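You operate a simulated robot arm through the tools that you are given. There is no shell and no other tool. Be economical: measure what you need, move in short steps, check, and stop when the job is done.

You are at the controls of a simulated robot arm. One attempt, no reset.

Task
Hold-test the blue cartridge, vent, and put it in the tray its drop calls for.
Fine: clamp it in the nest first, set dial left at 0.5 bar; no drop is PASS, any drop REWORK; free the clamp only after venting. Set down upright: what you pick out.

It is judged by the outcome, as a careful person would: the job done as asked, and still so three seconds after it is handed in. It fails if anything else is knocked over, pushed out of place, dropped, spilled or broken.

Robot
A 7-joint arm with a two-finger parallel gripper, fixed in place. Base frame: the origin is at the foot of the arm, x ahead of it, y to its left, z up; the work surface is at about z = 0. Readings come in cm, degrees, newtons and seconds.
With the tool pointing down near the work surface it reaches from about 22 to 58 cm from the base axis. Its first joint turns from -66.0 to 66.0 degrees. Payload 2.5 kg.
The TCP is the grasp point between the finger pads, 2.3 cm short of the fingertips. In the tool frame z runs along the fingers and y along their closing line. Largest opening 9.4 cm; finger width 3.8, thickness 1; the body of the gripper, 5.4 by 9.6 cm, starts 3.9 cm behind the TCP.
Orientation is told as [roll, pitch, yaw] about the base's x, y, z axes, in that order, counted from this pose: with the fingers straight down and closing along the base's y, the tool's x points along the base's -x, its y along +y and its z along -z.

Tools
- The arm moves only by the tool jog_arm. Its argument "increments" is a list that holds one entry, the list of rows, each a list of 7 numbers: the shift along the tool's x, y, z in cm, then the turn, a rotation vector about the tool's x, y, z in degrees, then the closure, from 0 (fully open) to 1 (shut). In form: [[[tx, ty, tz, rx, ry, rz, grip], ...]]. A call has 1 to 20 rows; each row shifts and turns the commanded pose from where the row before left it, along the tool's axes as they then stand. A row lasts 0.2 s, in which the tool goes at most 5 cm and 8.6 degrees; a call with a longer step from one row to the next is refused whole, and so is a gripper value outside its range. A pose out of reach is approached as far as the arm can. The call stops where the force on the tool passes 40 N (or 10 N more than at its start, if that is more) or the arm is blocked; 0.2 s more then pass. The fingers move at their own pace (about 10.8 cm/s each) and stop on an object; they squeeze with about 41 N. The grip force told is the motor's: it shows also when the fingers shut on nothing. Time passes only in rows, and 0.2 s behind the last, so rows that do not move let the fingers close. It gives the time, the measured TCP pose, the force on the tool (base axes), the opening and the grip force at its end, in the units of the frame above (readings bear some noise), with the torque about the TCP (base axes, N m) and any sound that the robot's microphone picked up.
- Cameras (640 x 400 px; columns grow to the right, rows downward): "scene" is fixed at [12.9, -42.03, 53.75]; the picture's right is [0.71, -0.70, 0.00], its down [-0.45, -0.46, -0.77] and it looks along [0.54, 0.55, -0.64] (base axes); focal length 224 px, centre (320, 200). "wrist" rides on the gripper at [8.6, 1.6, -7.4] in the tool frame; the picture's right is [-0.18, 0.98, 0.00], its down [-0.58, -0.11, -0.81] and it looks along [-0.79, -0.15, 0.59] (tool axes); focal length 243 px, centre (320, 200). There is no depth. A picture from a camera that has moved, and an enlarged one, comes with that camera's place and axes in the base frame and with its lens.
- snapshot(camera): a new picture of that camera. The clock stands still meanwhile.
- enlarge(camera, box): a new picture of the part [left, top, right, bottom] of that camera's present view, enlarged. The clock stands still meanwhile.
- close_job(): hands the job in; it is judged then, once.

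Work in short steps. Places have to be worked out from the pictures, the camera data and where the tool is seen: move nearer, look again, correct. Check each grasp and each placing, and mend what went wrong. You have 120 turns and 64 pictures in all, those below and enlarged ones among them. Open the gripper and draw the arm clear of the work before you hand the job in, unless the task says otherwise; then end with one line.

The tools are called after "Call:" by a JSON object that holds its "api" and its "payload". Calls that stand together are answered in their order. jog_arm: Moves the arm, as the interface text tells. Its arguments: {"type":"object","properties":{"increments":{"type":"array","items":{"type":"array","items":{"type":"array","items":{"type":"number"}}}}},"required":["increments"]} The other tools are called the same way: snapshot (camera) takes a picture; enlarge (camera, box) takes an enlarged picture of a part of a camera's view; close_job () hands the job in.

At the start:

```text
time_s: 0.0
tcp_pos: [36.84, -20.93, 39.07]
orientation: [0.0, 0.0, 0.1]
wrist_force: [0.0, 0.6, 0.1]
wrist_torque: [0.01, -0.01, 0.0]
opening: 9.36
grip_force: 0.0
```

scene: 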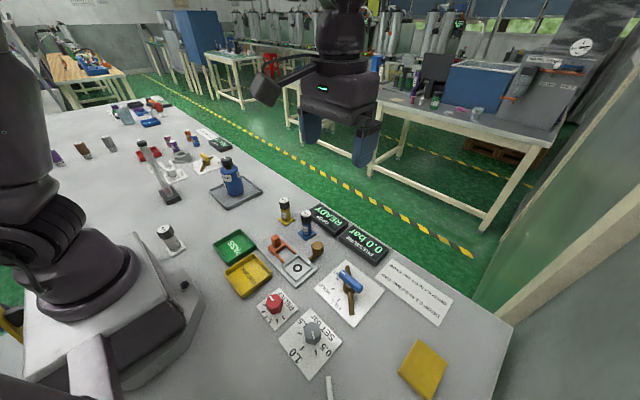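
wrist: 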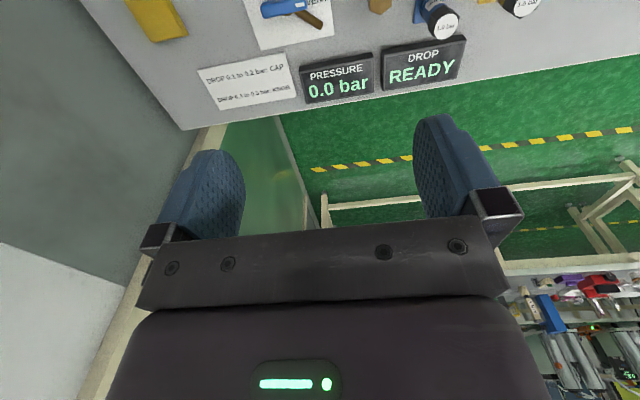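

The scene shows the test station in the middle-right; I'll enlarge that part to read the labels and find the items.

Call:
{"api": "enlarge", "payload": {"camera": "scene", "box": [200, 180, 360, 300]}}

Call:
{"api": "enlarge", "payload": {"camera": "scene", "box": [250, 250, 460, 390]}}

```text
3.33 times, centred on (280, 240) of scene
camera zoom: at [12.9, -42.03, 53.75], right [0.71, -0.7, 0.0], down [-0.45, -0.46, -0.77], along [0.54, 0.55, -0.64], focal length 746 px, centre (453, 67)
```

zoom: 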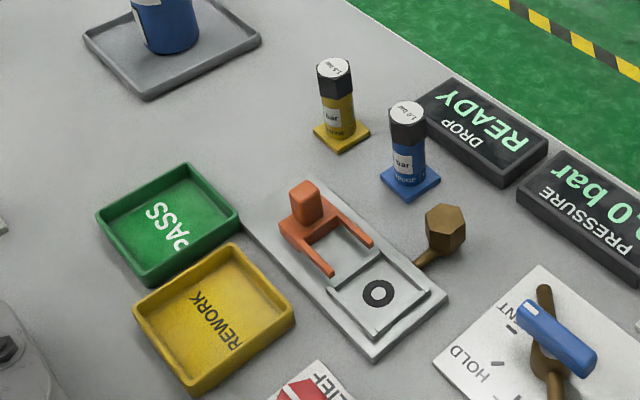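

```text
2.86 times, centred on (355, 320) of scene
camera zoom: at [12.9, -42.03, 53.75], right [0.71, -0.7, 0.0], down [-0.45, -0.46, -0.77], along [0.54, 0.55, -0.64], focal length 640 px, centre (220, -143)
```

zoom: 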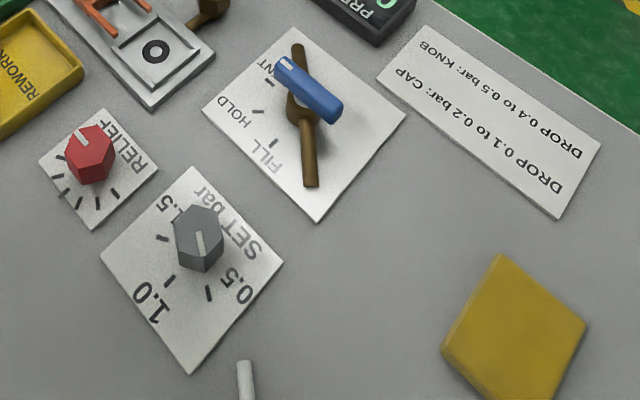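

I'll zoom into the dial, the valve, the nest and the cartridge.

Call:
{"api": "enlarge", "payload": {"camera": "scene", "box": [280, 305, 350, 375]}}

Call:
{"api": "enlarge", "payload": {"camera": "scene", "box": [315, 250, 385, 330]}}

Call:
{"api": "enlarge", "payload": {"camera": "scene", "box": [260, 190, 330, 290]}}

```text
5.71 times, centred on (315, 340) of scene
camera zoom: at [12.9, -42.03, 53.75], right [0.71, -0.7, 0.0], down [-0.45, -0.46, -0.77], along [0.54, 0.55, -0.64], focal length 1279 px, centre (349, -600)
```

zoom: 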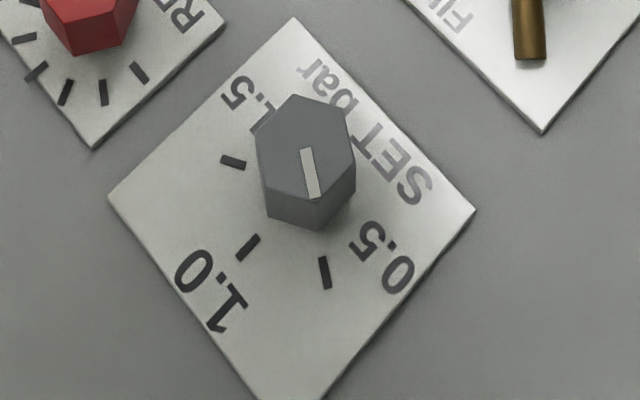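

```text
5.00 times, centred on (350, 290) of scene
camera zoom: at [12.9, -42.03, 53.75], right [0.71, -0.7, 0.0], down [-0.45, -0.46, -0.77], along [0.54, 0.55, -0.64], focal length 1119 px, centre (170, -250)
```

zoom: 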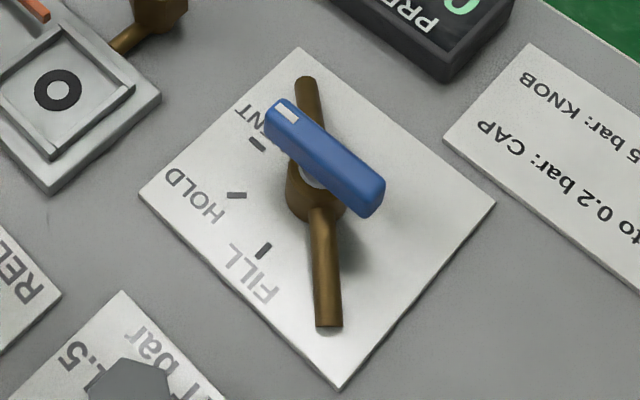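

```text
4.00 times, centred on (295, 240) of scene
camera zoom: at [12.9, -42.03, 53.75], right [0.71, -0.7, 0.0], down [-0.45, -0.46, -0.77], along [0.54, 0.55, -0.64], focal length 895 px, centre (420, 40)
```

zoom: 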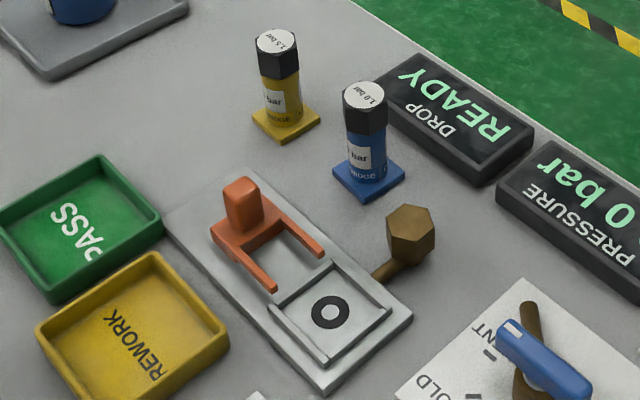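

The dial pointer lines up with the 0.5 tick and the valve points at VENT. I judge the blue cartridge at about (42.7, -6), the nest port at (33, -13) and the clamp handle at (33, -3.6). I'll move back and lower for a wrist view.

Call:
{"api": "jog_arm", "payload": {"increments": [[[1.7, 2.25, 3.2, 0, 0, 0, 0], [1.7, 2.25, 3.2, 0, 0, 0, 0], [1.7, 2.25, 3.2, 0, 0, 0, 0], [1.7, 2.25, 3.2, 0, 0, 0, 0], [0, 0, 0, 0, 0, 0, 0]]]}}

Call:
{"api": "snapshot", "payload": {"camera": "wrist"}}

```text
time_s: 1.2
tcp_pos: [30.18, -12.13, 26.0]
orientation: [0.1, 0.0, 0.1]
wrist_force: [0.8, -1.5, -0.1]
wrist_torque: [-0.01, -0.01, 0.03]
opening: 9.39
grip_force: 0.0
```

```text
56 pictures are left
camera wrist: at [21.39, -10.52, 33.74], right [0.18, 0.98, 0.0], down [0.58, -0.11, 0.81], along [0.79, -0.15, -0.59], focal length 243 px, centre (320, 200)
```

wrist: 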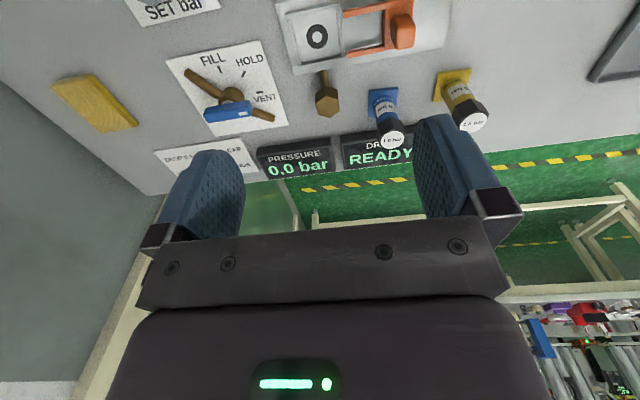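

Zooming into the nest and cartridge region, and into the note.

Call:
{"api": "enlarge", "payload": {"camera": "wrist", "box": [270, 0, 500, 150]}}

Call:
{"api": "enlarge", "payload": {"camera": "wrist", "box": [150, 30, 310, 140]}}

```text
2.67 times, centred on (385, 75) of wrist
camera zoom: at [21.39, -10.52, 33.74], right [0.18, 0.98, 0.0], down [0.58, -0.11, 0.81], along [0.79, -0.15, -0.59], focal length 647 px, centre (147, 533)
```

zoom: 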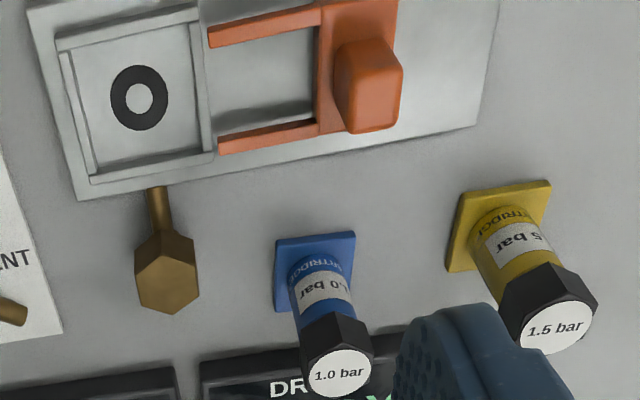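

```text
3.64 times, centred on (230, 85) of wrist
camera zoom: at [21.39, -10.52, 33.74], right [0.18, 0.98, 0.0], down [0.58, -0.11, 0.81], along [0.79, -0.15, -0.59], focal length 882 px, centre (647, 618)
```

zoom: 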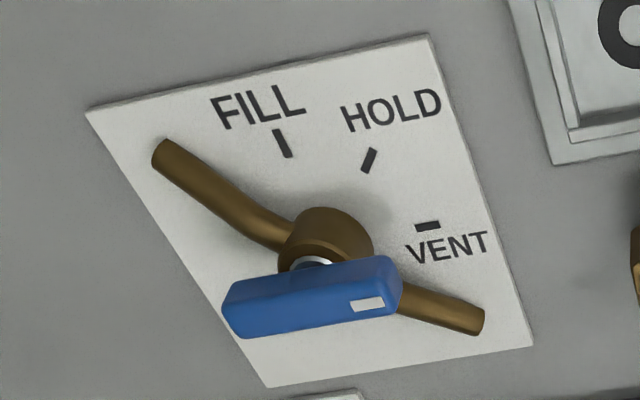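

The blue cartridge (square foot, hex cap marked 1.0 bar) is at about (43, -5.4) and about 9.5 cm tall. I'll move closer to refine that.

Call:
{"api": "jog_arm", "payload": {"increments": [[[-1.6, 2.2, 3.3, 0, 0, 0, 0], [-1.6, 2.2, 3.3, 0, 0, 0, 0], [-1.6, 2.2, 3.3, 0, 0, 0, 0], [0, 0, 0, 0, 0, 0, 0]]]}}

Call:
{"api": "snapshot", "payload": {"camera": "wrist"}}

```text
time_s: 2.2
tcp_pos: [35.14, -5.74, 16.22]
orientation: [0.1, 0.0, 0.1]
wrist_force: [-0.5, 0.2, -0.1]
wrist_torque: [0.02, -0.03, 0.0]
opening: 9.4
grip_force: 0.1
```

```text
53 pictures are left
camera wrist: at [26.38, -4.05, 23.89], right [0.18, 0.98, 0.0], down [0.58, -0.11, 0.81], along [0.79, -0.15, -0.59], focal length 243 px, centre (320, 200)
```

wrist: 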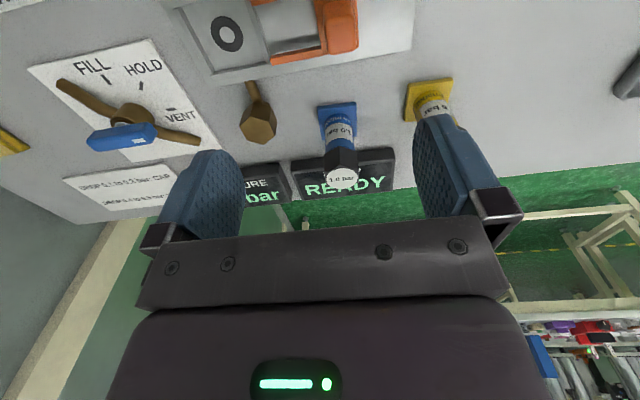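

Call:
{"api": "enlarge", "payload": {"camera": "wrist", "box": [280, 80, 400, 200]}}

Call:
{"api": "enlarge", "payload": {"camera": "scene", "box": [270, 180, 340, 250]}}

```text
3.33 times, centred on (340, 140) of wrist
camera zoom: at [26.38, -4.05, 23.89], right [0.18, 0.98, 0.0], down [0.58, -0.11, 0.81], along [0.79, -0.15, -0.59], focal length 809 px, centre (253, 400)
```

zoom: 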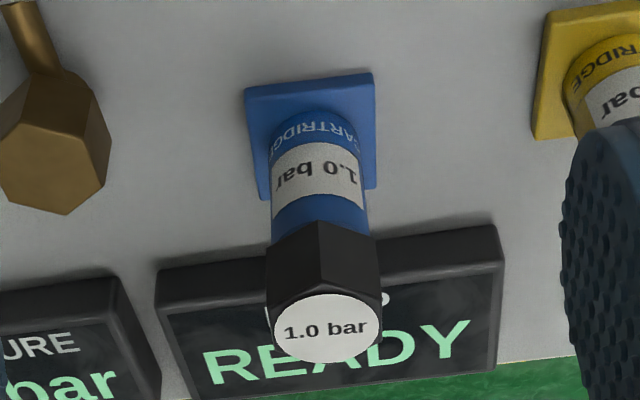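

```text
5.71 times, centred on (305, 215) of scene
camera zoom: at [12.9, -42.03, 53.75], right [0.71, -0.7, 0.0], down [-0.45, -0.46, -0.77], along [0.54, 0.55, -0.64], focal length 1279 px, centre (406, 114)
```

zoom: 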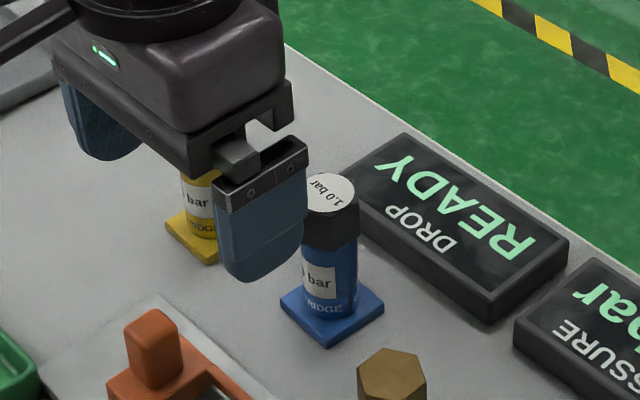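

The foot is about 4 cm square at (43.0, -5.15), and the cap flats face ±y. I'll move above it with the opening part closed, descend to z=6.2 and check before squeezing.

Call:
{"api": "jog_arm", "payload": {"increments": [[[-4, 0.3, 0, 0, 0, 0, 0.2], [-3.9, 0.3, 0, 0, 0, 0, 0.3], [0, 0, 2.5, 0, 0, 0, 0.3], [0, 0, 2.5, 0, 0, 0, 0.3], [0, 0, 2.5, 0, 0, 0, 0.3], [0, 0, 2.5, 0, 0, 0, 0.3], [0, 0, 0, 0, 0, 0, 0.3]]]}}

Call:
{"api": "enlarge", "payload": {"camera": "scene", "box": [260, 170, 340, 250]}}

Call:
{"api": "snapshot", "payload": {"camera": "wrist"}}

```text
time_s: 3.8
tcp_pos: [42.6, -4.96, 6.5]
orientation: [0.0, 0.0, 0.0]
wrist_force: [0.0, -0.1, -0.1]
wrist_torque: [0.0, 0.0, 0.0]
opening: 6.59
grip_force: 0.1
```

```text
5.00 times, centred on (300, 210) of scene
camera zoom: at [12.9, -42.03, 53.75], right [0.71, -0.7, 0.0], down [-0.45, -0.46, -0.77], along [0.54, 0.55, -0.64], focal length 1119 px, centre (420, 150)
```

zoom: 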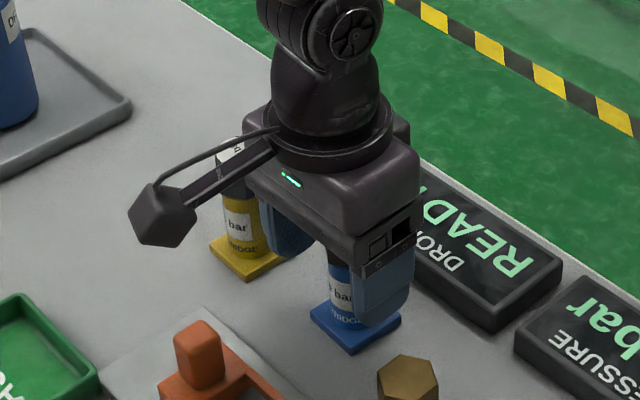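

```text
49 pictures are left
camera wrist: at [33.81, -3.25, 14.08], right [0.18, 0.98, 0.0], down [0.58, -0.11, 0.81], along [0.79, -0.15, -0.59], focal length 243 px, centre (320, 200)
```

wrist: 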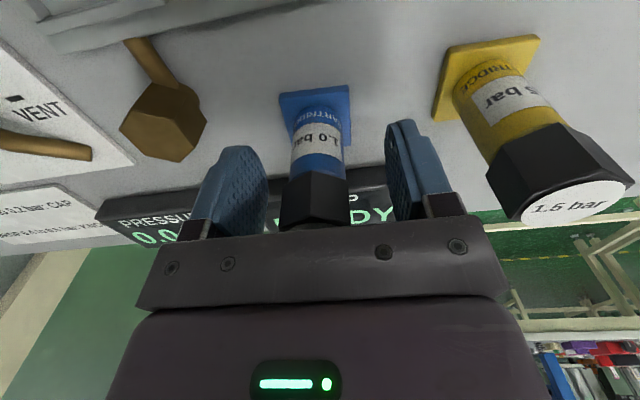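

Cartridge sits between the fingers. A small correction of +0.4 in x and a bit down, then close.

Call:
{"api": "jog_arm", "payload": {"increments": [[[-0.5, -0.05, 0.3, 0, 0, 0, 0.3], [0, 0, 0, 0, 0, 0, 0.6], [0, 0, 0, 0, 0, 0, 0.8], [0, 0, 0, 0, 0, 0, 0.8], [0, 0, 0, 0, 0, 0, 0.8]]]}}

```text
time_s: 5.0
tcp_pos: [42.99, -4.86, 6.16]
orientation: [0.1, 0.1, 0.0]
wrist_force: [-0.4, 0.0, 0.1]
wrist_torque: [-0.01, -0.03, 0.01]
opening: 3.03
grip_force: 41.3
```

Held at 3.03 cm opening. Lifting 8 cm and checking.

Call:
{"api": "jog_arm", "payload": {"increments": [[[0, 0, -1, 0, 0, 0, 0.85], [0, 0, -2.5, 0, 0, 0, 0.85], [0, 0, -2.5, 0, 0, 0, 0.85], [0, 0, -2, 0, 0, 0, 0.85], [2, -1.6, 0, 0, 0, 0, 0.85], [2, -1.6, 0, 0, 0, 0, 0.85], [2, -1.6, 0, 0, 0, 0, 0.85], [2, -1.6, 0, 0, 0, 0, 0.85], [2.1, -1.7, 0, 0, 0, 0, 0.85], [0, 0, 0, 0, 0, 0, 0.85]]]}}

Call:
{"api": "enlarge", "payload": {"camera": "scene", "box": [240, 190, 360, 300]}}

Call:
{"api": "enlarge", "payload": {"camera": "wrist", "box": [200, 0, 480, 180]}}

```text
time_s: 7.2
tcp_pos: [32.97, -12.99, 14.2]
orientation: [0.0, 0.0, 0.0]
wrist_force: [0.3, 1.0, -1.3]
wrist_torque: [0.01, 0.01, -0.03]
opening: 3.02
grip_force: 40.9
```

```text
3.64 times, centred on (300, 245) of scene
camera zoom: at [12.9, -42.03, 53.75], right [0.71, -0.7, 0.0], down [-0.45, -0.46, -0.77], along [0.54, 0.55, -0.64], focal length 814 px, centre (393, 36)
```

zoom: 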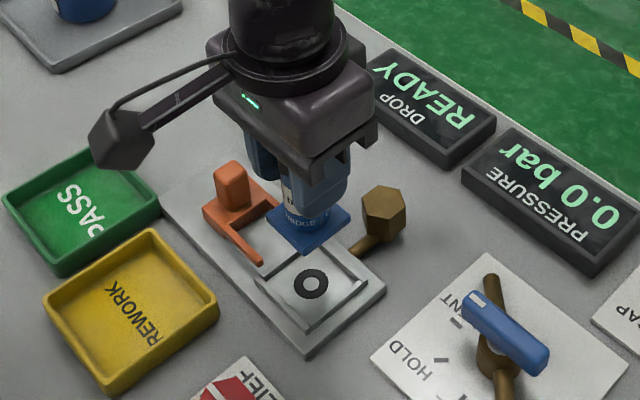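

```text
2.22 times, centred on (340, 90) of wrist
camera zoom: at [24.3, -11.4, 21.79], right [0.18, 0.98, 0.0], down [0.58, -0.11, 0.81], along [0.79, -0.15, -0.59], focal length 539 px, centre (276, 444)
```

zoom: 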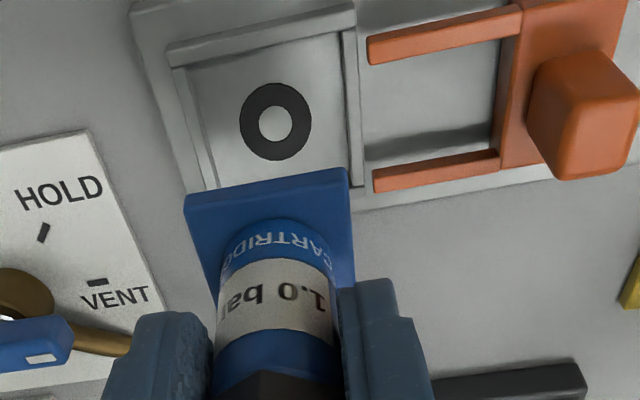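

The foot centre works out to (33.1, -13.0) and the port to (32.93, -13.04), so they are nearly aligned. I'll correct slightly and descend to just above the nest.

Call:
{"api": "jog_arm", "payload": {"increments": [[[0.12, 0, 2, 0, 0, 0, 0.85], [0, 0, 2, 0, 0, 0, 0.85], [0, 0, 1.4, 0, 0, 0, 0.85], [0, 0, 0, 0, 0, 0, 0.85]]]}}

Call:
{"api": "enlarge", "payload": {"camera": "scene", "box": [265, 220, 345, 280]}}

Call:
{"api": "enlarge", "payload": {"camera": "wrist", "box": [200, 0, 480, 180]}}

```text
time_s: 8.2
tcp_pos: [32.84, -13.01, 8.7]
orientation: [0.0, -0.1, 0.0]
wrist_force: [0.3, 0.0, -0.9]
wrist_torque: [0.05, 0.0, 0.01]
opening: 3.03
grip_force: 41.2
```

```text
6.67 times, centred on (305, 250) of scene
camera zoom: at [12.9, -42.03, 53.75], right [0.71, -0.7, 0.0], down [-0.45, -0.46, -0.77], along [0.54, 0.55, -0.64], focal length 1492 px, centre (420, -133)
```

zoom: 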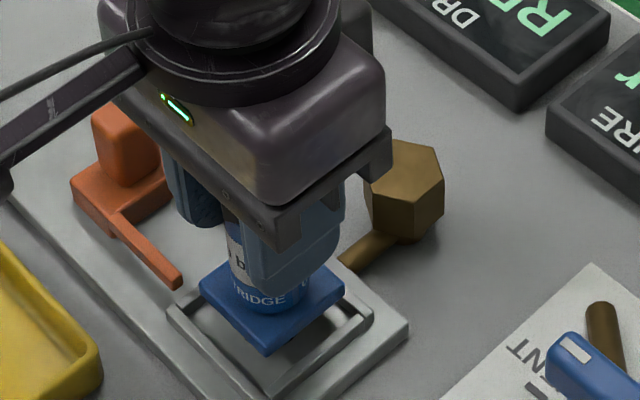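

```text
2.22 times, centred on (340, 90) of wrist
camera zoom: at [24.17, -11.4, 16.32], right [0.18, 0.98, 0.0], down [0.58, -0.11, 0.81], along [0.79, -0.15, -0.59], focal length 539 px, centre (276, 444)
```

zoom: 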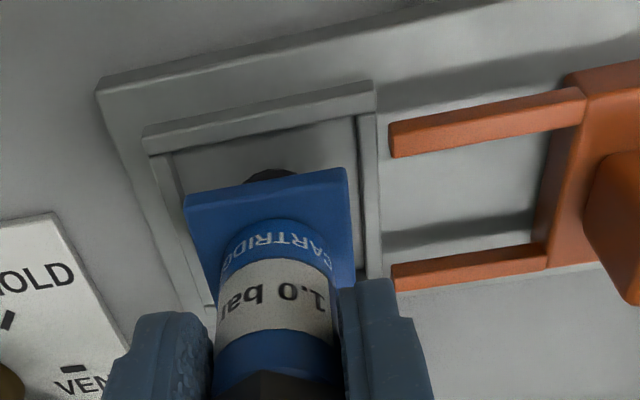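

Foot sits inside the recess outline with about 0.5 cm each side. Lowering gently until it touches.

Call:
{"api": "jog_arm", "payload": {"increments": [[[0, 0, 0.5, 0, 0, 0, 0.85], [0, 0, 0.4, 0, 0, 0, 0.85], [0, 0, 0.3, 0, 0, 0, 0.85], [0, 0, 0, 0, 0, 0, 0.85]]]}}

```text
time_s: 9.2
tcp_pos: [32.96, -12.87, 7.58]
orientation: [0.0, 0.0, 0.1]
wrist_force: [0.1, 0.6, -2.0]
wrist_torque: [-0.04, 0.01, -0.01]
opening: 3.03
grip_force: 40.9
```

Call:
{"api": "jog_arm", "payload": {"increments": [[[0, 0, 0.2, 0, 0, 0, 0.85], [0, 0, 0.2, 0, 0, 0, 0.85], [0, 0, 0, 0, 0, 0, 0.85]]]}}

Call:
{"api": "enlarge", "payload": {"camera": "scene", "box": [265, 220, 345, 280]}}

```text
time_s: 10.0
tcp_pos: [32.92, -12.88, 7.1]
orientation: [0.0, 0.0, 0.1]
wrist_force: [-3.9, 1.5, 11.8]
wrist_torque: [0.08, -0.06, -0.01]
opening: 3.03
grip_force: 40.8
```

```text
6.67 times, centred on (305, 250) of scene
camera zoom: at [12.9, -42.03, 53.75], right [0.71, -0.7, 0.0], down [-0.45, -0.46, -0.77], along [0.54, 0.55, -0.64], focal length 1492 px, centre (420, -133)
```

zoom: 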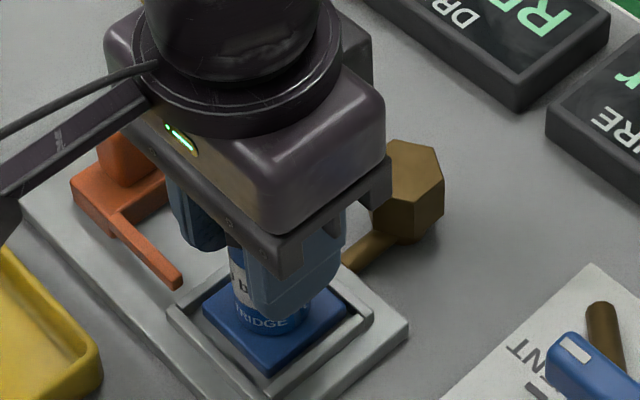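

Contact at about 12 N with the foot seated inside the rims. Opening and rising straight up.

Call:
{"api": "jog_arm", "payload": {"increments": [[[0, 0, -0.1, 0, 0, 0, 0.6], [0, 0, 0, 0, 0, 0, 0.3], [0, 0, 0, 0, 0, 0, 0.3], [0, 0, -2, 0, 0, 0, 0.3], [0, 0, -3, 0, 0, 0, 0.3], [0, 0, -4, 0, 0, 0, 0.3], [1, 2.5, -3, 0, 0, 0, 0.3], [1, 2.5, 0, 0, 0, 0, 0.3], [0, 0, 0, 0, 0, 0, 0.3]]]}}

Call:
{"api": "enlarge", "payload": {"camera": "scene", "box": [255, 210, 345, 280]}}

Call:
{"api": "snapshot", "payload": {"camera": "wrist"}}

```text
time_s: 12.0
tcp_pos: [31.01, -7.94, 19.26]
orientation: [0.0, 0.0, 0.1]
wrist_force: [0.1, 0.3, -0.5]
wrist_torque: [0.02, 0.03, 0.01]
opening: 6.59
grip_force: 0.1
```

```text
5.71 times, centred on (300, 245) of scene
camera zoom: at [12.9, -42.03, 53.75], right [0.71, -0.7, 0.0], down [-0.45, -0.46, -0.77], along [0.54, 0.55, -0.64], focal length 1279 px, centre (434, -57)
```

zoom: 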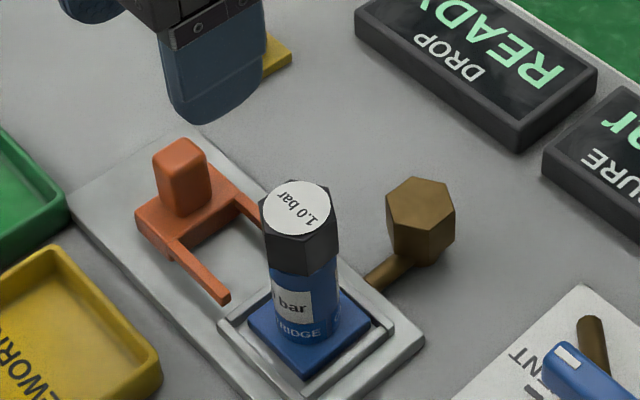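

```text
42 pictures are left
camera wrist: at [22.28, -6.33, 26.9], right [0.18, 0.98, 0.0], down [0.58, -0.11, 0.81], along [0.79, -0.15, -0.59], focal length 243 px, centre (320, 200)
```

wrist: 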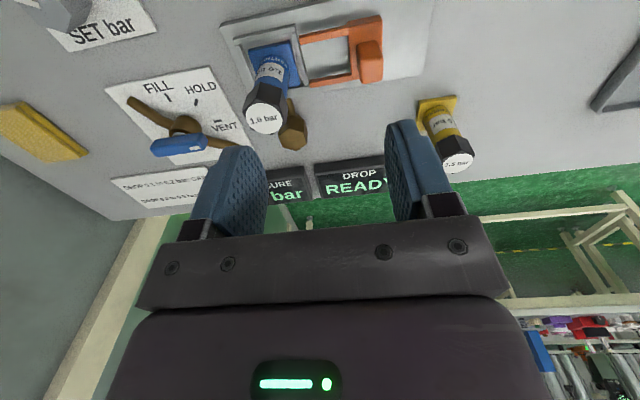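

Cartridge stands in the nest. The clamp handle is at about (33.1, -3.7), with its top at about 5.4 cm. I'll go above it and yaw -90°, so the fingers close along x and the gripper body stays clear of the cartridge.

Call:
{"api": "jog_arm", "payload": {"increments": [[[-1, 2.45, 2, 0, 0, 0, 0.3], [-1.1, 2.45, 2, 0, 0, 0, 0.3], [0, 0, 0, 0, 0, 8.2, 0.3], [0, 0, 0, 0, 0, 8.2, 0.3], [0, 0, 0, 0, 0, 8.2, 0.3], [0, 0, 0, 0, 0, 8.2, 0.3], [0, 0, 0, 0, 0, 8.2, 0.3], [0, 0, 0, 0, 0, 8.2, 0.3], [0, 0, 0, 0, 0, 8.2, 0.3], [0, 0, 0, 0, 0, 8.2, 0.3], [0, 0, 0, 0, 0, 8.2, 0.3], [0, 0, 0, 0, 0, 8.2, 0.3], [0, 0, 0, 0, 0, 8, 0.3], [0, 0, 0, 0, 0, 0, 0.3]]]}}

Call:
{"api": "snapshot", "payload": {"camera": "wrist"}}

```text
time_s: 15.0
tcp_pos: [33.21, -3.02, 15.16]
orientation: [0.0, 0.0, -90.3]
wrist_force: [-0.2, 0.4, 0.0]
wrist_torque: [-0.03, -0.02, 0.01]
opening: 6.58
grip_force: 0.0
```

```text
41 pictures are left
camera wrist: at [34.66, 5.62, 22.8], right [0.98, -0.19, 0.0], down [-0.11, -0.58, 0.81], along [-0.15, -0.79, -0.59], focal length 243 px, centre (320, 200)
```

wrist: 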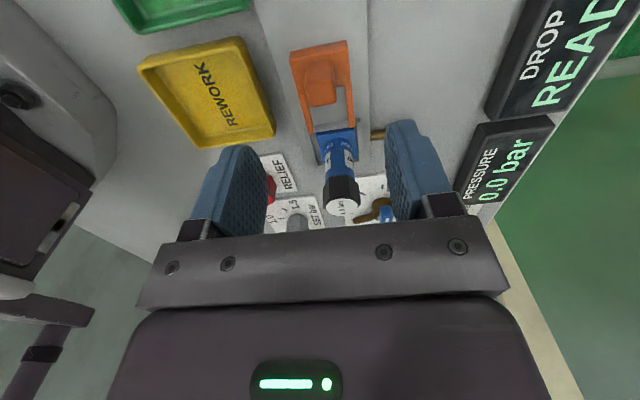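

The handle centre is at about (32.9, -3.8). I'll descend with the TCP slightly on its +y side to z≈5.0, then check.

Call:
{"api": "jog_arm", "payload": {"increments": [[[-0.1, -0.3, 2.5, 0, 0, 0, 0.3], [0, 0, 2.5, 0, 0, 0, 0.3], [0, 0, 2.5, 0, 0, 0, 0.3], [0, 0, 1.3, 0, 0, 0, 0.3], [0, 0, 1.2, 0, 0, 0, 0.3], [0, 0, 0, 0, 0, 0, 0.3]]]}}

Call:
{"api": "snapshot", "payload": {"camera": "wrist"}}

Call:
{"api": "enlarge", "payload": {"camera": "scene", "box": [240, 200, 340, 280]}}

```text
time_s: 16.4
tcp_pos: [32.89, -2.86, 5.1]
orientation: [0.0, 0.0, -90.0]
wrist_force: [0.2, -1.0, -0.4]
wrist_torque: [0.01, -0.03, 0.0]
opening: 6.59
grip_force: 0.0
```

```text
40 pictures are left
camera wrist: at [34.42, 5.63, 12.77], right [0.98, -0.18, 0.0], down [-0.11, -0.58, 0.81], along [-0.15, -0.79, -0.59], focal length 243 px, centre (320, 200)
```

wrist: 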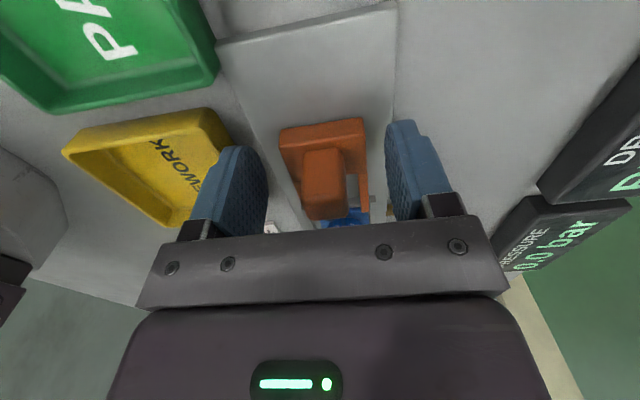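

```text
5.00 times, centred on (290, 240) of scene
camera zoom: at [12.9, -42.03, 53.75], right [0.71, -0.7, 0.0], down [-0.45, -0.46, -0.77], along [0.54, 0.55, -0.64], focal length 1119 px, centre (470, 0)
```

zoom: 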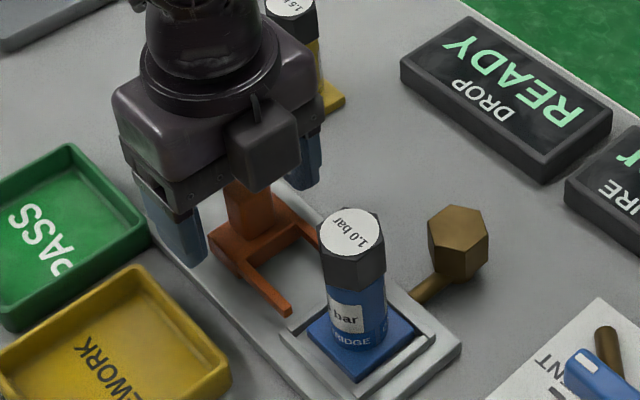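

The scene shows a housing on the gripper's -y side that would meet the cap if I slid the clamp with the tool vertical. I'll raise slightly and lean the tool back about 28° toward +y before gripping.

Call:
{"api": "jog_arm", "payload": {"increments": [[[0, 0, -0.9, 0, 0, 0, 0.3], [0, 0, 0, 0, -7, 0, 0.3], [0, 0, 0, 0, -7, 0, 0.3], [0, 0, 0, 0, -7, 0, 0.3], [0, 0, 0, 0, -7, 0, 0.3], [0, 0, 0, 0, 0, 0, 0.3]]]}}

Call:
{"api": "enlarge", "payload": {"camera": "scene", "box": [240, 200, 340, 280]}}

Call:
{"api": "snapshot", "payload": {"camera": "wrist"}}

```text
time_s: 17.8
tcp_pos: [32.84, -3.07, 6.2]
orientation: [-0.1, -28.1, -90.0]
wrist_force: [-0.5, 1.4, -0.7]
wrist_torque: [0.01, 0.0, 0.02]
opening: 6.57
grip_force: 0.0
```

```text
5.00 times, centred on (290, 240) of scene
camera zoom: at [12.9, -42.03, 53.75], right [0.71, -0.7, 0.0], down [-0.45, -0.46, -0.77], along [0.54, 0.55, -0.64], focal length 1119 px, centre (470, 0)
```

zoom: 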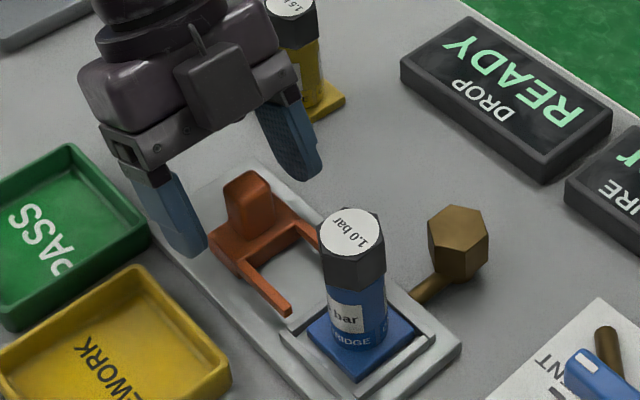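

```text
37 pictures are left
camera wrist: at [34.37, 7.99, 8.81], right [0.98, -0.16, 0.09], down [-0.11, -0.13, 0.99], along [-0.15, -0.98, -0.15], focal length 243 px, centre (320, 200)
```

wrist: 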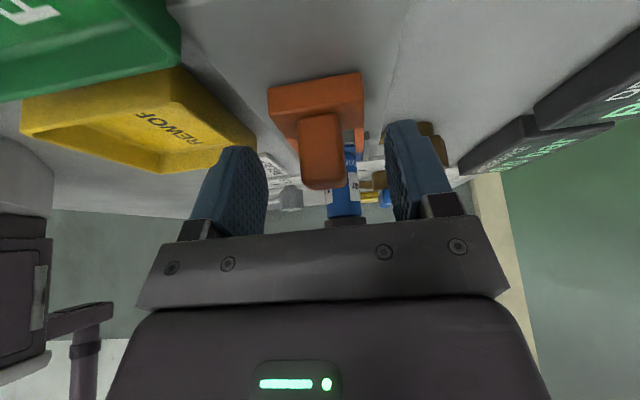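

The tilt clears the cartridge. Lowering onto the handle and closing.

Call:
{"api": "jog_arm", "payload": {"increments": [[[0.12, 0, 1.07, 0, 0, 0, 0.3], [0, 0, 0, 0, 0, 0, 0.5], [0, 0, 0, 0, 0, 0, 0.7], [0, 0, 0, 0, 0, 0, 0.9], [0, 0, 0, 0, 0, 0, 0.9], [0, 0, 0, 0, 0, 0, 0.9]]]}}

Call:
{"api": "enlarge", "payload": {"camera": "scene", "box": [240, 200, 340, 280]}}

```text
time_s: 19.2
tcp_pos: [32.97, -3.53, 5.31]
orientation: [0.5, -28.0, -90.0]
wrist_force: [20.9, -4.0, -10.8]
wrist_torque: [-0.11, -0.52, -0.33]
opening: 4.64
grip_force: 45.3
```

```text
5.00 times, centred on (290, 240) of scene
camera zoom: at [12.9, -42.03, 53.75], right [0.71, -0.7, 0.0], down [-0.45, -0.46, -0.77], along [0.54, 0.55, -0.64], focal length 1119 px, centre (470, 0)
```

zoom: 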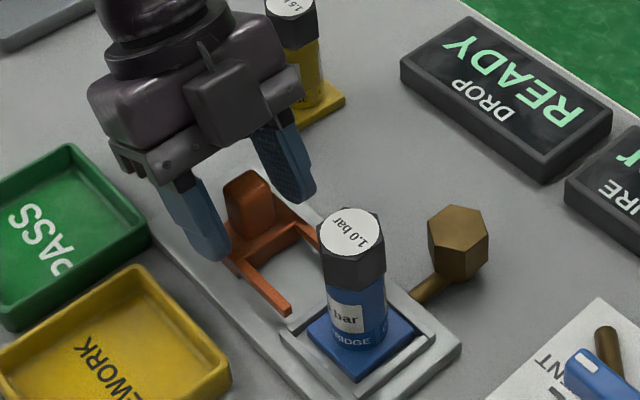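

The fingers closed on the wider clamp base (4.6 cm), with a side load. I'll reopen, rise 0.7 cm and grip only the handle block.

Call:
{"api": "jog_arm", "payload": {"increments": [[[0, 0, 0, 0, 0, 0, 0.4], [0, 0, 0, 0, 0, 0, 0.4], [-0.33, 0, -0.62, 0, 0, 0, 0.4], [0, 0, 0, 0, 0, 0, 0.6], [0, 0, 0, 0, 0, 0, 0.7], [0, 0, 0, 0, 0, 0, 0.8], [0, 0, 0, 0, 0, 0, 0.9], [0, 0, 0, 0, 0, 0, 0.9]]]}}

Call:
{"api": "enlarge", "payload": {"camera": "scene", "box": [240, 200, 340, 280]}}

```text
time_s: 21.0
tcp_pos: [33.02, -3.46, 5.99]
orientation: [0.3, -28.0, -90.0]
wrist_force: [21.1, -2.1, -2.5]
wrist_torque: [-0.19, 0.37, 0.15]
opening: 2.17
grip_force: 45.1
```

```text
5.00 times, centred on (290, 240) of scene
camera zoom: at [12.9, -42.03, 53.75], right [0.71, -0.7, 0.0], down [-0.45, -0.46, -0.77], along [0.54, 0.55, -0.64], focal length 1119 px, centre (470, 0)
```

zoom: 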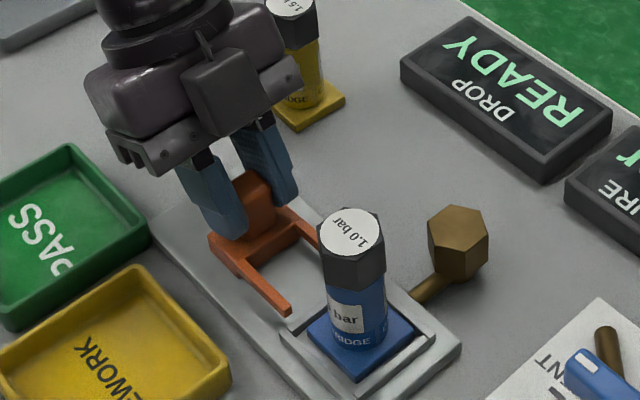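

Handle gripped at 2.17 cm. I'll relieve the sideways load and slide the clamp toward the cartridge, -y, 3 cm first.

Call:
{"api": "jog_arm", "payload": {"increments": [[[0, 0.15, 0, 0, 0, 0, 0.9], [-0.441, 0, 0.235, 0, 0, 0, 0.9], [-0.441, 0, 0.235, 0, 0, 0, 0.9], [-0.441, 0, 0.235, 0, 0, 0, 0.9], [-0.441, 0, 0.235, 0, 0, 0, 0.9], [-0.441, 0, 0.235, 0, 0, 0, 0.9], [-0.441, 0, 0.235, 0, 0, 0, 0.9], [0, 0, 0, 0, 0, 0, 0.9]]]}}

Call:
{"api": "enlarge", "payload": {"camera": "scene", "box": [240, 200, 340, 280]}}

```text
time_s: 22.8
tcp_pos: [33.03, -6.48, 5.9]
orientation: [0.0, -27.9, -90.1]
wrist_force: [5.3, 0.0, 19.0]
wrist_torque: [-1.15, -0.07, 0.1]
opening: 2.17
grip_force: 44.7
```

```text
5.00 times, centred on (290, 240) of scene
camera zoom: at [12.89, -42.03, 53.75], right [0.71, -0.7, 0.0], down [-0.45, -0.46, -0.77], along [0.54, 0.55, -0.64], focal length 1119 px, centre (470, 0)
```

zoom: 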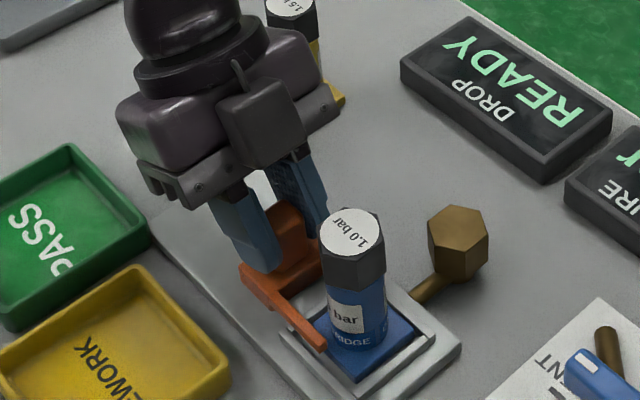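

It slides. Relieving the slight downward load and continuing in small steps until it stops.

Call:
{"api": "jog_arm", "payload": {"increments": [[[-0.07, 0, -0.13, 0, 0, 0, 0.9], [-0.441, 0, 0.235, 0, 0, 0, 0.9], [-0.441, 0, 0.235, 0, 0, 0, 0.9], [-0.265, 0, 0.14, 0, 0, 0, 0.9], [0, 0, 0, 0, 0, 0, 0.9]]]}}

Call:
{"api": "enlarge", "payload": {"camera": "scene", "box": [240, 200, 340, 280]}}

```text
time_s: 24.0
tcp_pos: [33.08, -7.59, 5.86]
orientation: [-0.2, -27.8, -89.8]
wrist_force: [12.5, 18.3, -25.5]
wrist_torque: [-0.17, -0.61, -0.37]
opening: 2.18
grip_force: 44.9
```

```text
5.00 times, centred on (290, 240) of scene
camera zoom: at [12.91, -42.03, 53.74], right [0.71, -0.7, 0.0], down [-0.45, -0.46, -0.77], along [0.54, 0.55, -0.64], focal length 1119 px, centre (470, 0)
```

zoom: 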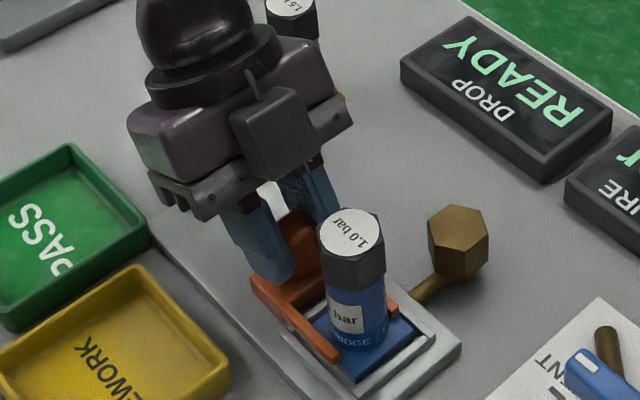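

Moved 4.1 cm with the y force rising to 18 N, which is likely the stop. I'll push a little more to confirm.

Call:
{"api": "jog_arm", "payload": {"increments": [[[-0.176, 0, 0.094, 0, 0, 0, 0.9], [-0.176, 0, 0.094, 0, 0, 0, 0.9], [0, 0, 0, 0, 0, 0, 0.9]]]}}

```text
time_s: 24.8
tcp_pos: [32.95, -7.89, 5.85]
orientation: [-0.1, -27.7, -89.7]
wrist_force: [3.6, 35.1, 3.4]
wrist_torque: [0.59, -0.59, -0.45]
opening: 2.21
grip_force: 44.9
```

Force is 35 N with little movement, so it is at the stop. I'll back off the load, open and withdraw up and back to look.

Call:
{"api": "jog_arm", "payload": {"increments": [[[0.25, 0, -0.13, 0, 0, 0, 0.9], [0, 0, 0, 0, 0, 0, 0.6], [0, 0, 0, 0, 0, 0, 0.4], [0, 0, 0, 0, 0, 0, 0.4], [0, 0, -2, 0, 0, 0, 0.4], [0, 0, -4, 0, 0, 0, 0.4], [0, 0, -4, 0, 0, 0, 0.4], [0, 0, 0, 0, 0, 0, 0.4]]]}}

Call:
{"api": "enlarge", "payload": {"camera": "scene", "box": [240, 200, 340, 280]}}

```text
time_s: 26.6
tcp_pos: [32.99, -3.07, 14.75]
orientation: [0.1, -28.0, -90.0]
wrist_force: [-0.3, -0.8, 0.0]
wrist_torque: [-0.03, 0.02, -0.01]
opening: 5.63
grip_force: 0.2
```

```text
5.00 times, centred on (290, 240) of scene
camera zoom: at [12.9, -42.03, 53.75], right [0.71, -0.7, 0.0], down [-0.45, -0.46, -0.77], along [0.54, 0.55, -0.64], focal length 1119 px, centre (470, 0)
```

zoom: 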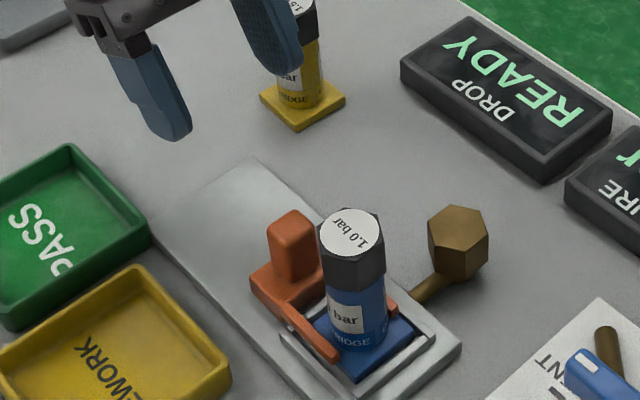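

Call:
{"api": "enlarge", "payload": {"camera": "scene", "box": [280, 235, 320, 275]}}

Call:
{"api": "enlarge", "payload": {"camera": "wrist", "box": [260, 60, 420, 220]}}

```text
10.00 times, centred on (300, 255) of scene
camera zoom: at [12.9, -42.03, 53.75], right [0.71, -0.7, 0.0], down [-0.45, -0.46, -0.77], along [0.54, 0.55, -0.64], focal length 2238 px, centre (520, -350)
```

zoom: 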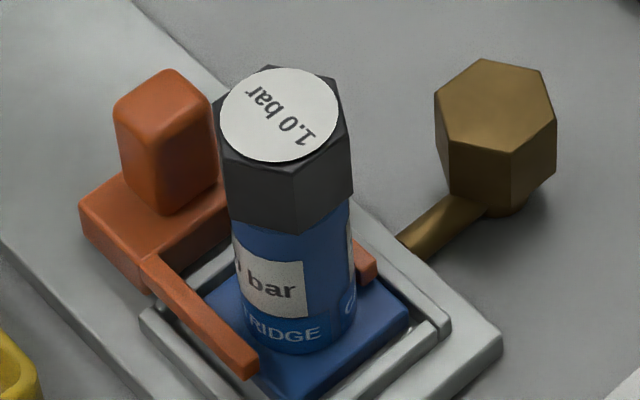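

```text
2.50 times, centred on (340, 140) of wrist
camera zoom: at [34.51, 7.92, 17.51], right [0.98, -0.16, 0.09], down [-0.11, -0.13, 0.98], along [-0.15, -0.98, -0.15], focal length 606 px, centre (270, 350)
```

zoom: 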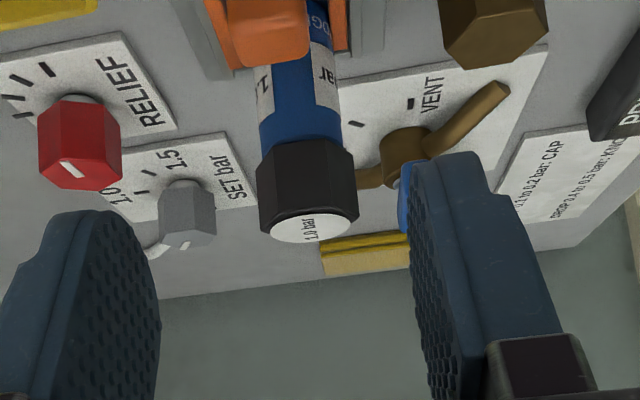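

Clamp fork sits over the foot against the rim, and the dial still reads 0.5. Next is the valve: I'll straighten the tool, rise, and go above the handle at about (38, -26.9) with the fingers still closing along x.

Call:
{"api": "jog_arm", "payload": {"increments": [[[0, 0, -2, 0, 7, 0, 0.4], [0, 0, -2, 0, 7, 0, 0.4], [0, 0, -1, 0, 7, 0, 0.4], [0, 0, 0, 0, 7, 0, 0.4], [-4, 0.83, 0, 0, 0, 0, 0.4], [-4, 0.83, 0, 0, 0, 0, 0.4], [-4, 0.83, 0, 0, 0, 0, 0.4], [-4, 0.83, 0, 0, 0, 0, 0.4], [-4, 0.83, 0, 0, 0, 0, 0.4], [-3, 0.83, 0, 0, 0, 0, 0.4], [0, 0, 0, 0, 0, 0, 0.4]]]}}

Call:
{"api": "snapshot", "payload": {"camera": "wrist"}}

```text
time_s: 29.0
tcp_pos: [37.87, -24.44, 19.41]
orientation: [0.0, 0.1, -89.9]
wrist_force: [0.2, 0.8, 0.1]
wrist_torque: [0.02, -0.02, -0.01]
opening: 5.63
grip_force: 0.0
```

```text
29 pictures are left
camera wrist: at [39.4, -15.71, 27.09], right [0.98, -0.18, 0.0], down [-0.11, -0.58, 0.81], along [-0.15, -0.79, -0.59], focal length 243 px, centre (320, 200)
```

wrist: 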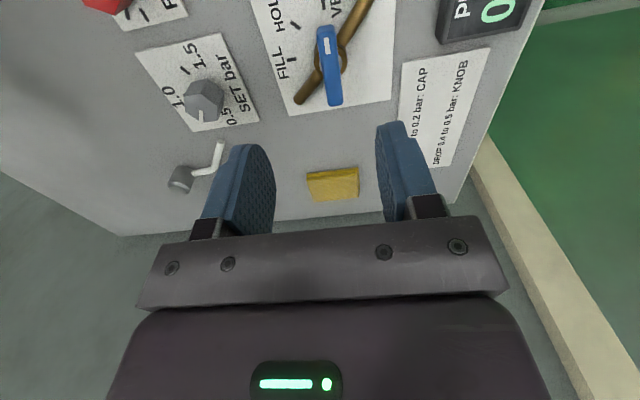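

Call:
{"api": "enlarge", "payload": {"camera": "wrist", "box": [240, 0, 420, 120]}}

```text
3.33 times, centred on (330, 60) of wrist
camera zoom: at [39.4, -15.71, 27.09], right [0.98, -0.18, 0.0], down [-0.11, -0.58, 0.81], along [-0.15, -0.79, -0.59], focal length 809 px, centre (287, 667)
```

zoom: 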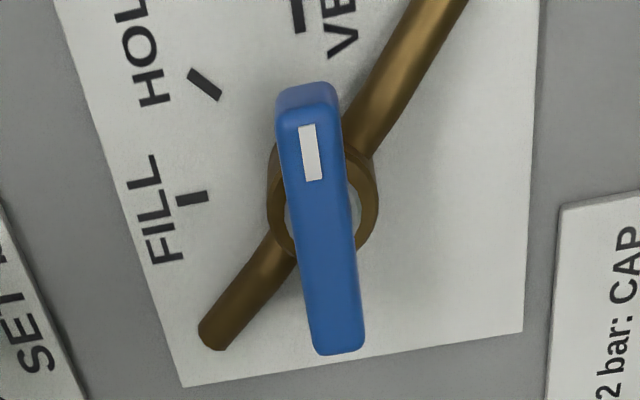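

The handle is centred at about (38.3, -26.6), aligned along y, with its top at about 5. I'll descend to z≈5.8 with the fingers open around it.

Call:
{"api": "jog_arm", "payload": {"increments": [[[-2.16, 0.4, 1, 0, 0, 0, 0.4], [0, 0, 3.5, 0, 0, 0, 0.4], [0, 0, 3.5, 0, 0, 0, 0.4], [0, 0, 3, 0, 0, 0, 0.4], [0, 0, 1.6, 0, 0, 0, 0.4], [0, 0, 1, 0, 0, 0, 0.4], [0, 0, 0, 0, 0, 0, 0.4]]]}}

Call:
{"api": "enlarge", "payload": {"camera": "scene", "box": [300, 230, 400, 320]}}

```text
time_s: 30.6
tcp_pos: [38.22, -26.48, 5.84]
orientation: [0.0, 0.0, -89.9]
wrist_force: [0.3, 0.7, 0.6]
wrist_torque: [0.0, 0.01, 0.0]
opening: 5.66
grip_force: 0.1
```

```text
4.44 times, centred on (350, 275) of scene
camera zoom: at [12.9, -42.03, 53.75], right [0.71, -0.7, 0.0], down [-0.45, -0.46, -0.77], along [0.54, 0.55, -0.64], focal length 995 px, centre (187, -133)
```

zoom: 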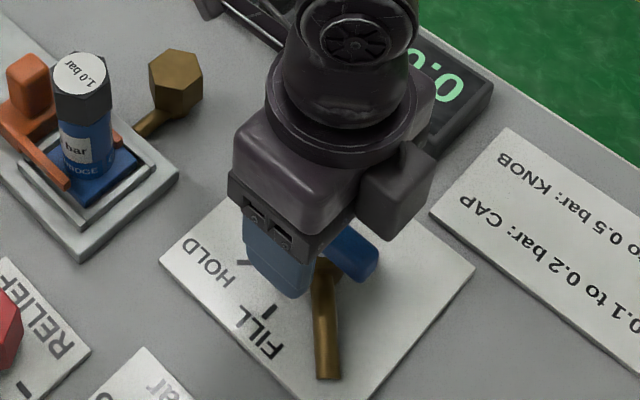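

Handle is between the fingers. Closing on it.

Call:
{"api": "jog_arm", "payload": {"increments": [[[0, 0, 0, 0, 0, 0, 0.6], [0, 0, 0, 0, 0, 0, 0.75], [0, 0, 0, 0, 0, 0, 0.9], [0, 0, 0, 0, 0, 0, 0.95], [0, 0, 0, 0, 0, 0, 0.95]]]}}

```text
time_s: 31.8
tcp_pos: [38.49, -26.46, 5.88]
orientation: [0.3, -0.1, -89.9]
wrist_force: [24.2, -5.5, -12.3]
wrist_torque: [-0.35, 0.02, -0.02]
opening: 1.56
grip_force: 45.4
```

Gripped at 1.56 cm. I'll relieve the x offset, then turn counter-clockwise from VENT past HOLD to FILL (90°).

Call:
{"api": "jog_arm", "payload": {"increments": [[[0, 0.25, 0, 0, 0, 0, 0.95], [0, 0, 0, 0, 0, -6, 0.95], [0, 0, 0, 0, 0, -6, 0.95], [0, 0, 0, 0, 0, -6, 0.95], [0, 0, 0, 0, 0, -6, 0.95], [0, 0, 0, 0, 0, -6, 0.95], [0, 0, 0, 0, 0, -6, 0.95], [0, 0, 0, 0, 0, -6, 0.95], [0, 0, 0, 0, 0, 0, 0.95]]]}}

```text
time_s: 33.8
tcp_pos: [38.4, -26.56, 5.85]
orientation: [-0.1, 0.2, -47.9]
wrist_force: [-17.7, 15.1, 24.3]
wrist_torque: [-0.01, -0.05, 0.06]
opening: 1.57
grip_force: 45.0
```

Turning works; easing the lateral load (about +0.15 along tool x) and continuing to FILL.

Call:
{"api": "jog_arm", "payload": {"increments": [[[0.15, 0, -0.1, 0, 0, 0, 0.95], [0, 0, 0, 0, 0, -6, 0.95], [0, 0, 0, 0, 0, -6, 0.95], [0, 0, 0, 0, 0, -6, 0.95], [0, 0, 0, 0, 0, -6, 0.95], [0, 0, 0, 0, 0, -6, 0.95], [0, 0, 0, 0, 0, -6, 0.95], [0, 0, 0, 0, 0, -6, 0.95], [0, 0, 0, 0, 0, -6, 0.95], [0, 0, 0, 0, 0, 0, 0.95], [0, 0, 0, 0, 0, 0, 0.95], [0, 0, 0, 0, 0, 0, 0.95]]]}}

Call:
{"api": "enlarge", "payload": {"camera": "scene", "box": [290, 190, 420, 320]}}

```text
time_s: 36.4
tcp_pos: [38.43, -26.54, 5.92]
orientation: [0.1, 0.0, -0.2]
wrist_force: [-4.0, -9.9, -25.2]
wrist_torque: [-0.13, -0.6, 0.0]
opening: 1.57
grip_force: 44.9
```

```text
3.08 times, centred on (355, 255) of scene
camera zoom: at [12.91, -42.04, 53.74], right [0.71, -0.7, 0.0], down [-0.45, -0.46, -0.77], along [0.54, 0.55, -0.64], focal length 689 px, centre (212, 31)
```

zoom: 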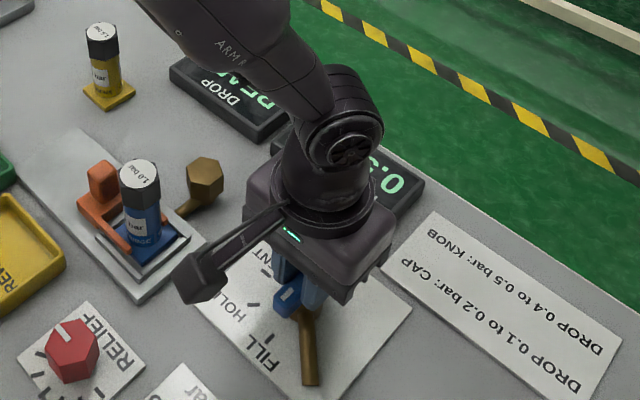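

The handle now points at FILL, but the arm partly hides the display. Checking the wrist camera for the readings.

Call:
{"api": "snapshot", "payload": {"camera": "wrist"}}

```text
25 pictures are left
camera wrist: at [29.74, -24.89, 13.47], right [0.18, 0.98, 0.0], down [0.58, -0.11, 0.81], along [0.79, -0.15, -0.59], focal length 243 px, centre (320, 200)
```

wrist: 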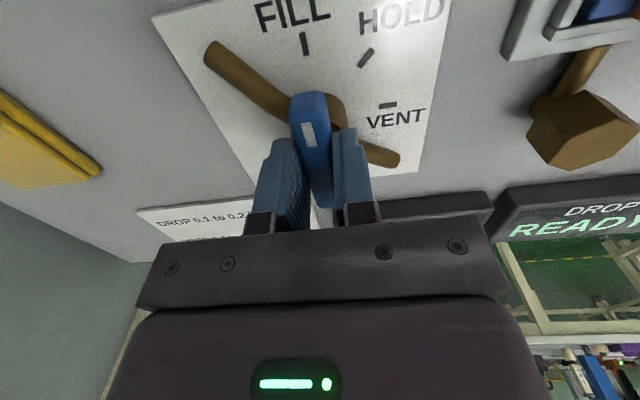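

Waiting at FILL to stabilise, then checking the pressure again.

Call:
{"api": "jog_arm", "payload": {"increments": [[[0, 0, 0.1, 0, 0, 0, 0.95], [0, 0, 0, 0, 0, 0, 0.95], [0, 0, 0, 0, 0, 0, 0.95], [0, 0, 0, 0, 0, 0, 0.95], [0, 0, 0, 0, 0, 0, 0.95], [0, 0, 0, 0, 0, 0, 0.95], [0, 0, 0, 0, 0, 0, 0.95], [0, 0, 0, 0, 0, 0, 0.95], [0, 0, 0, 0, 0, 0, 0.95], [0, 0, 0, 0, 0, 0, 0.95], [0, 0, 0, 0, 0, 0, 0.95], [0, 0, 0, 0, 0, 0, 0.95]]]}}

Call:
{"api": "enlarge", "payload": {"camera": "scene", "box": [330, 200, 400, 260]}}

```text
time_s: 39.0
tcp_pos: [38.54, -26.49, 5.82]
orientation: [0.1, 0.1, -0.1]
wrist_force: [-25.9, 0.6, 18.7]
wrist_torque: [-0.02, -0.2, 0.01]
opening: 1.58
grip_force: 44.7
```

```text
6.67 times, centred on (365, 230) of scene
camera zoom: at [12.89, -42.03, 53.76], right [0.71, -0.7, 0.0], down [-0.45, -0.46, -0.77], along [0.54, 0.55, -0.64], focal length 1492 px, centre (20, 0)
```

zoom: 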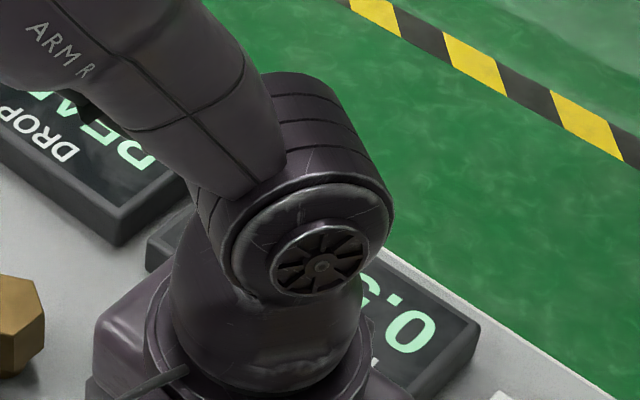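

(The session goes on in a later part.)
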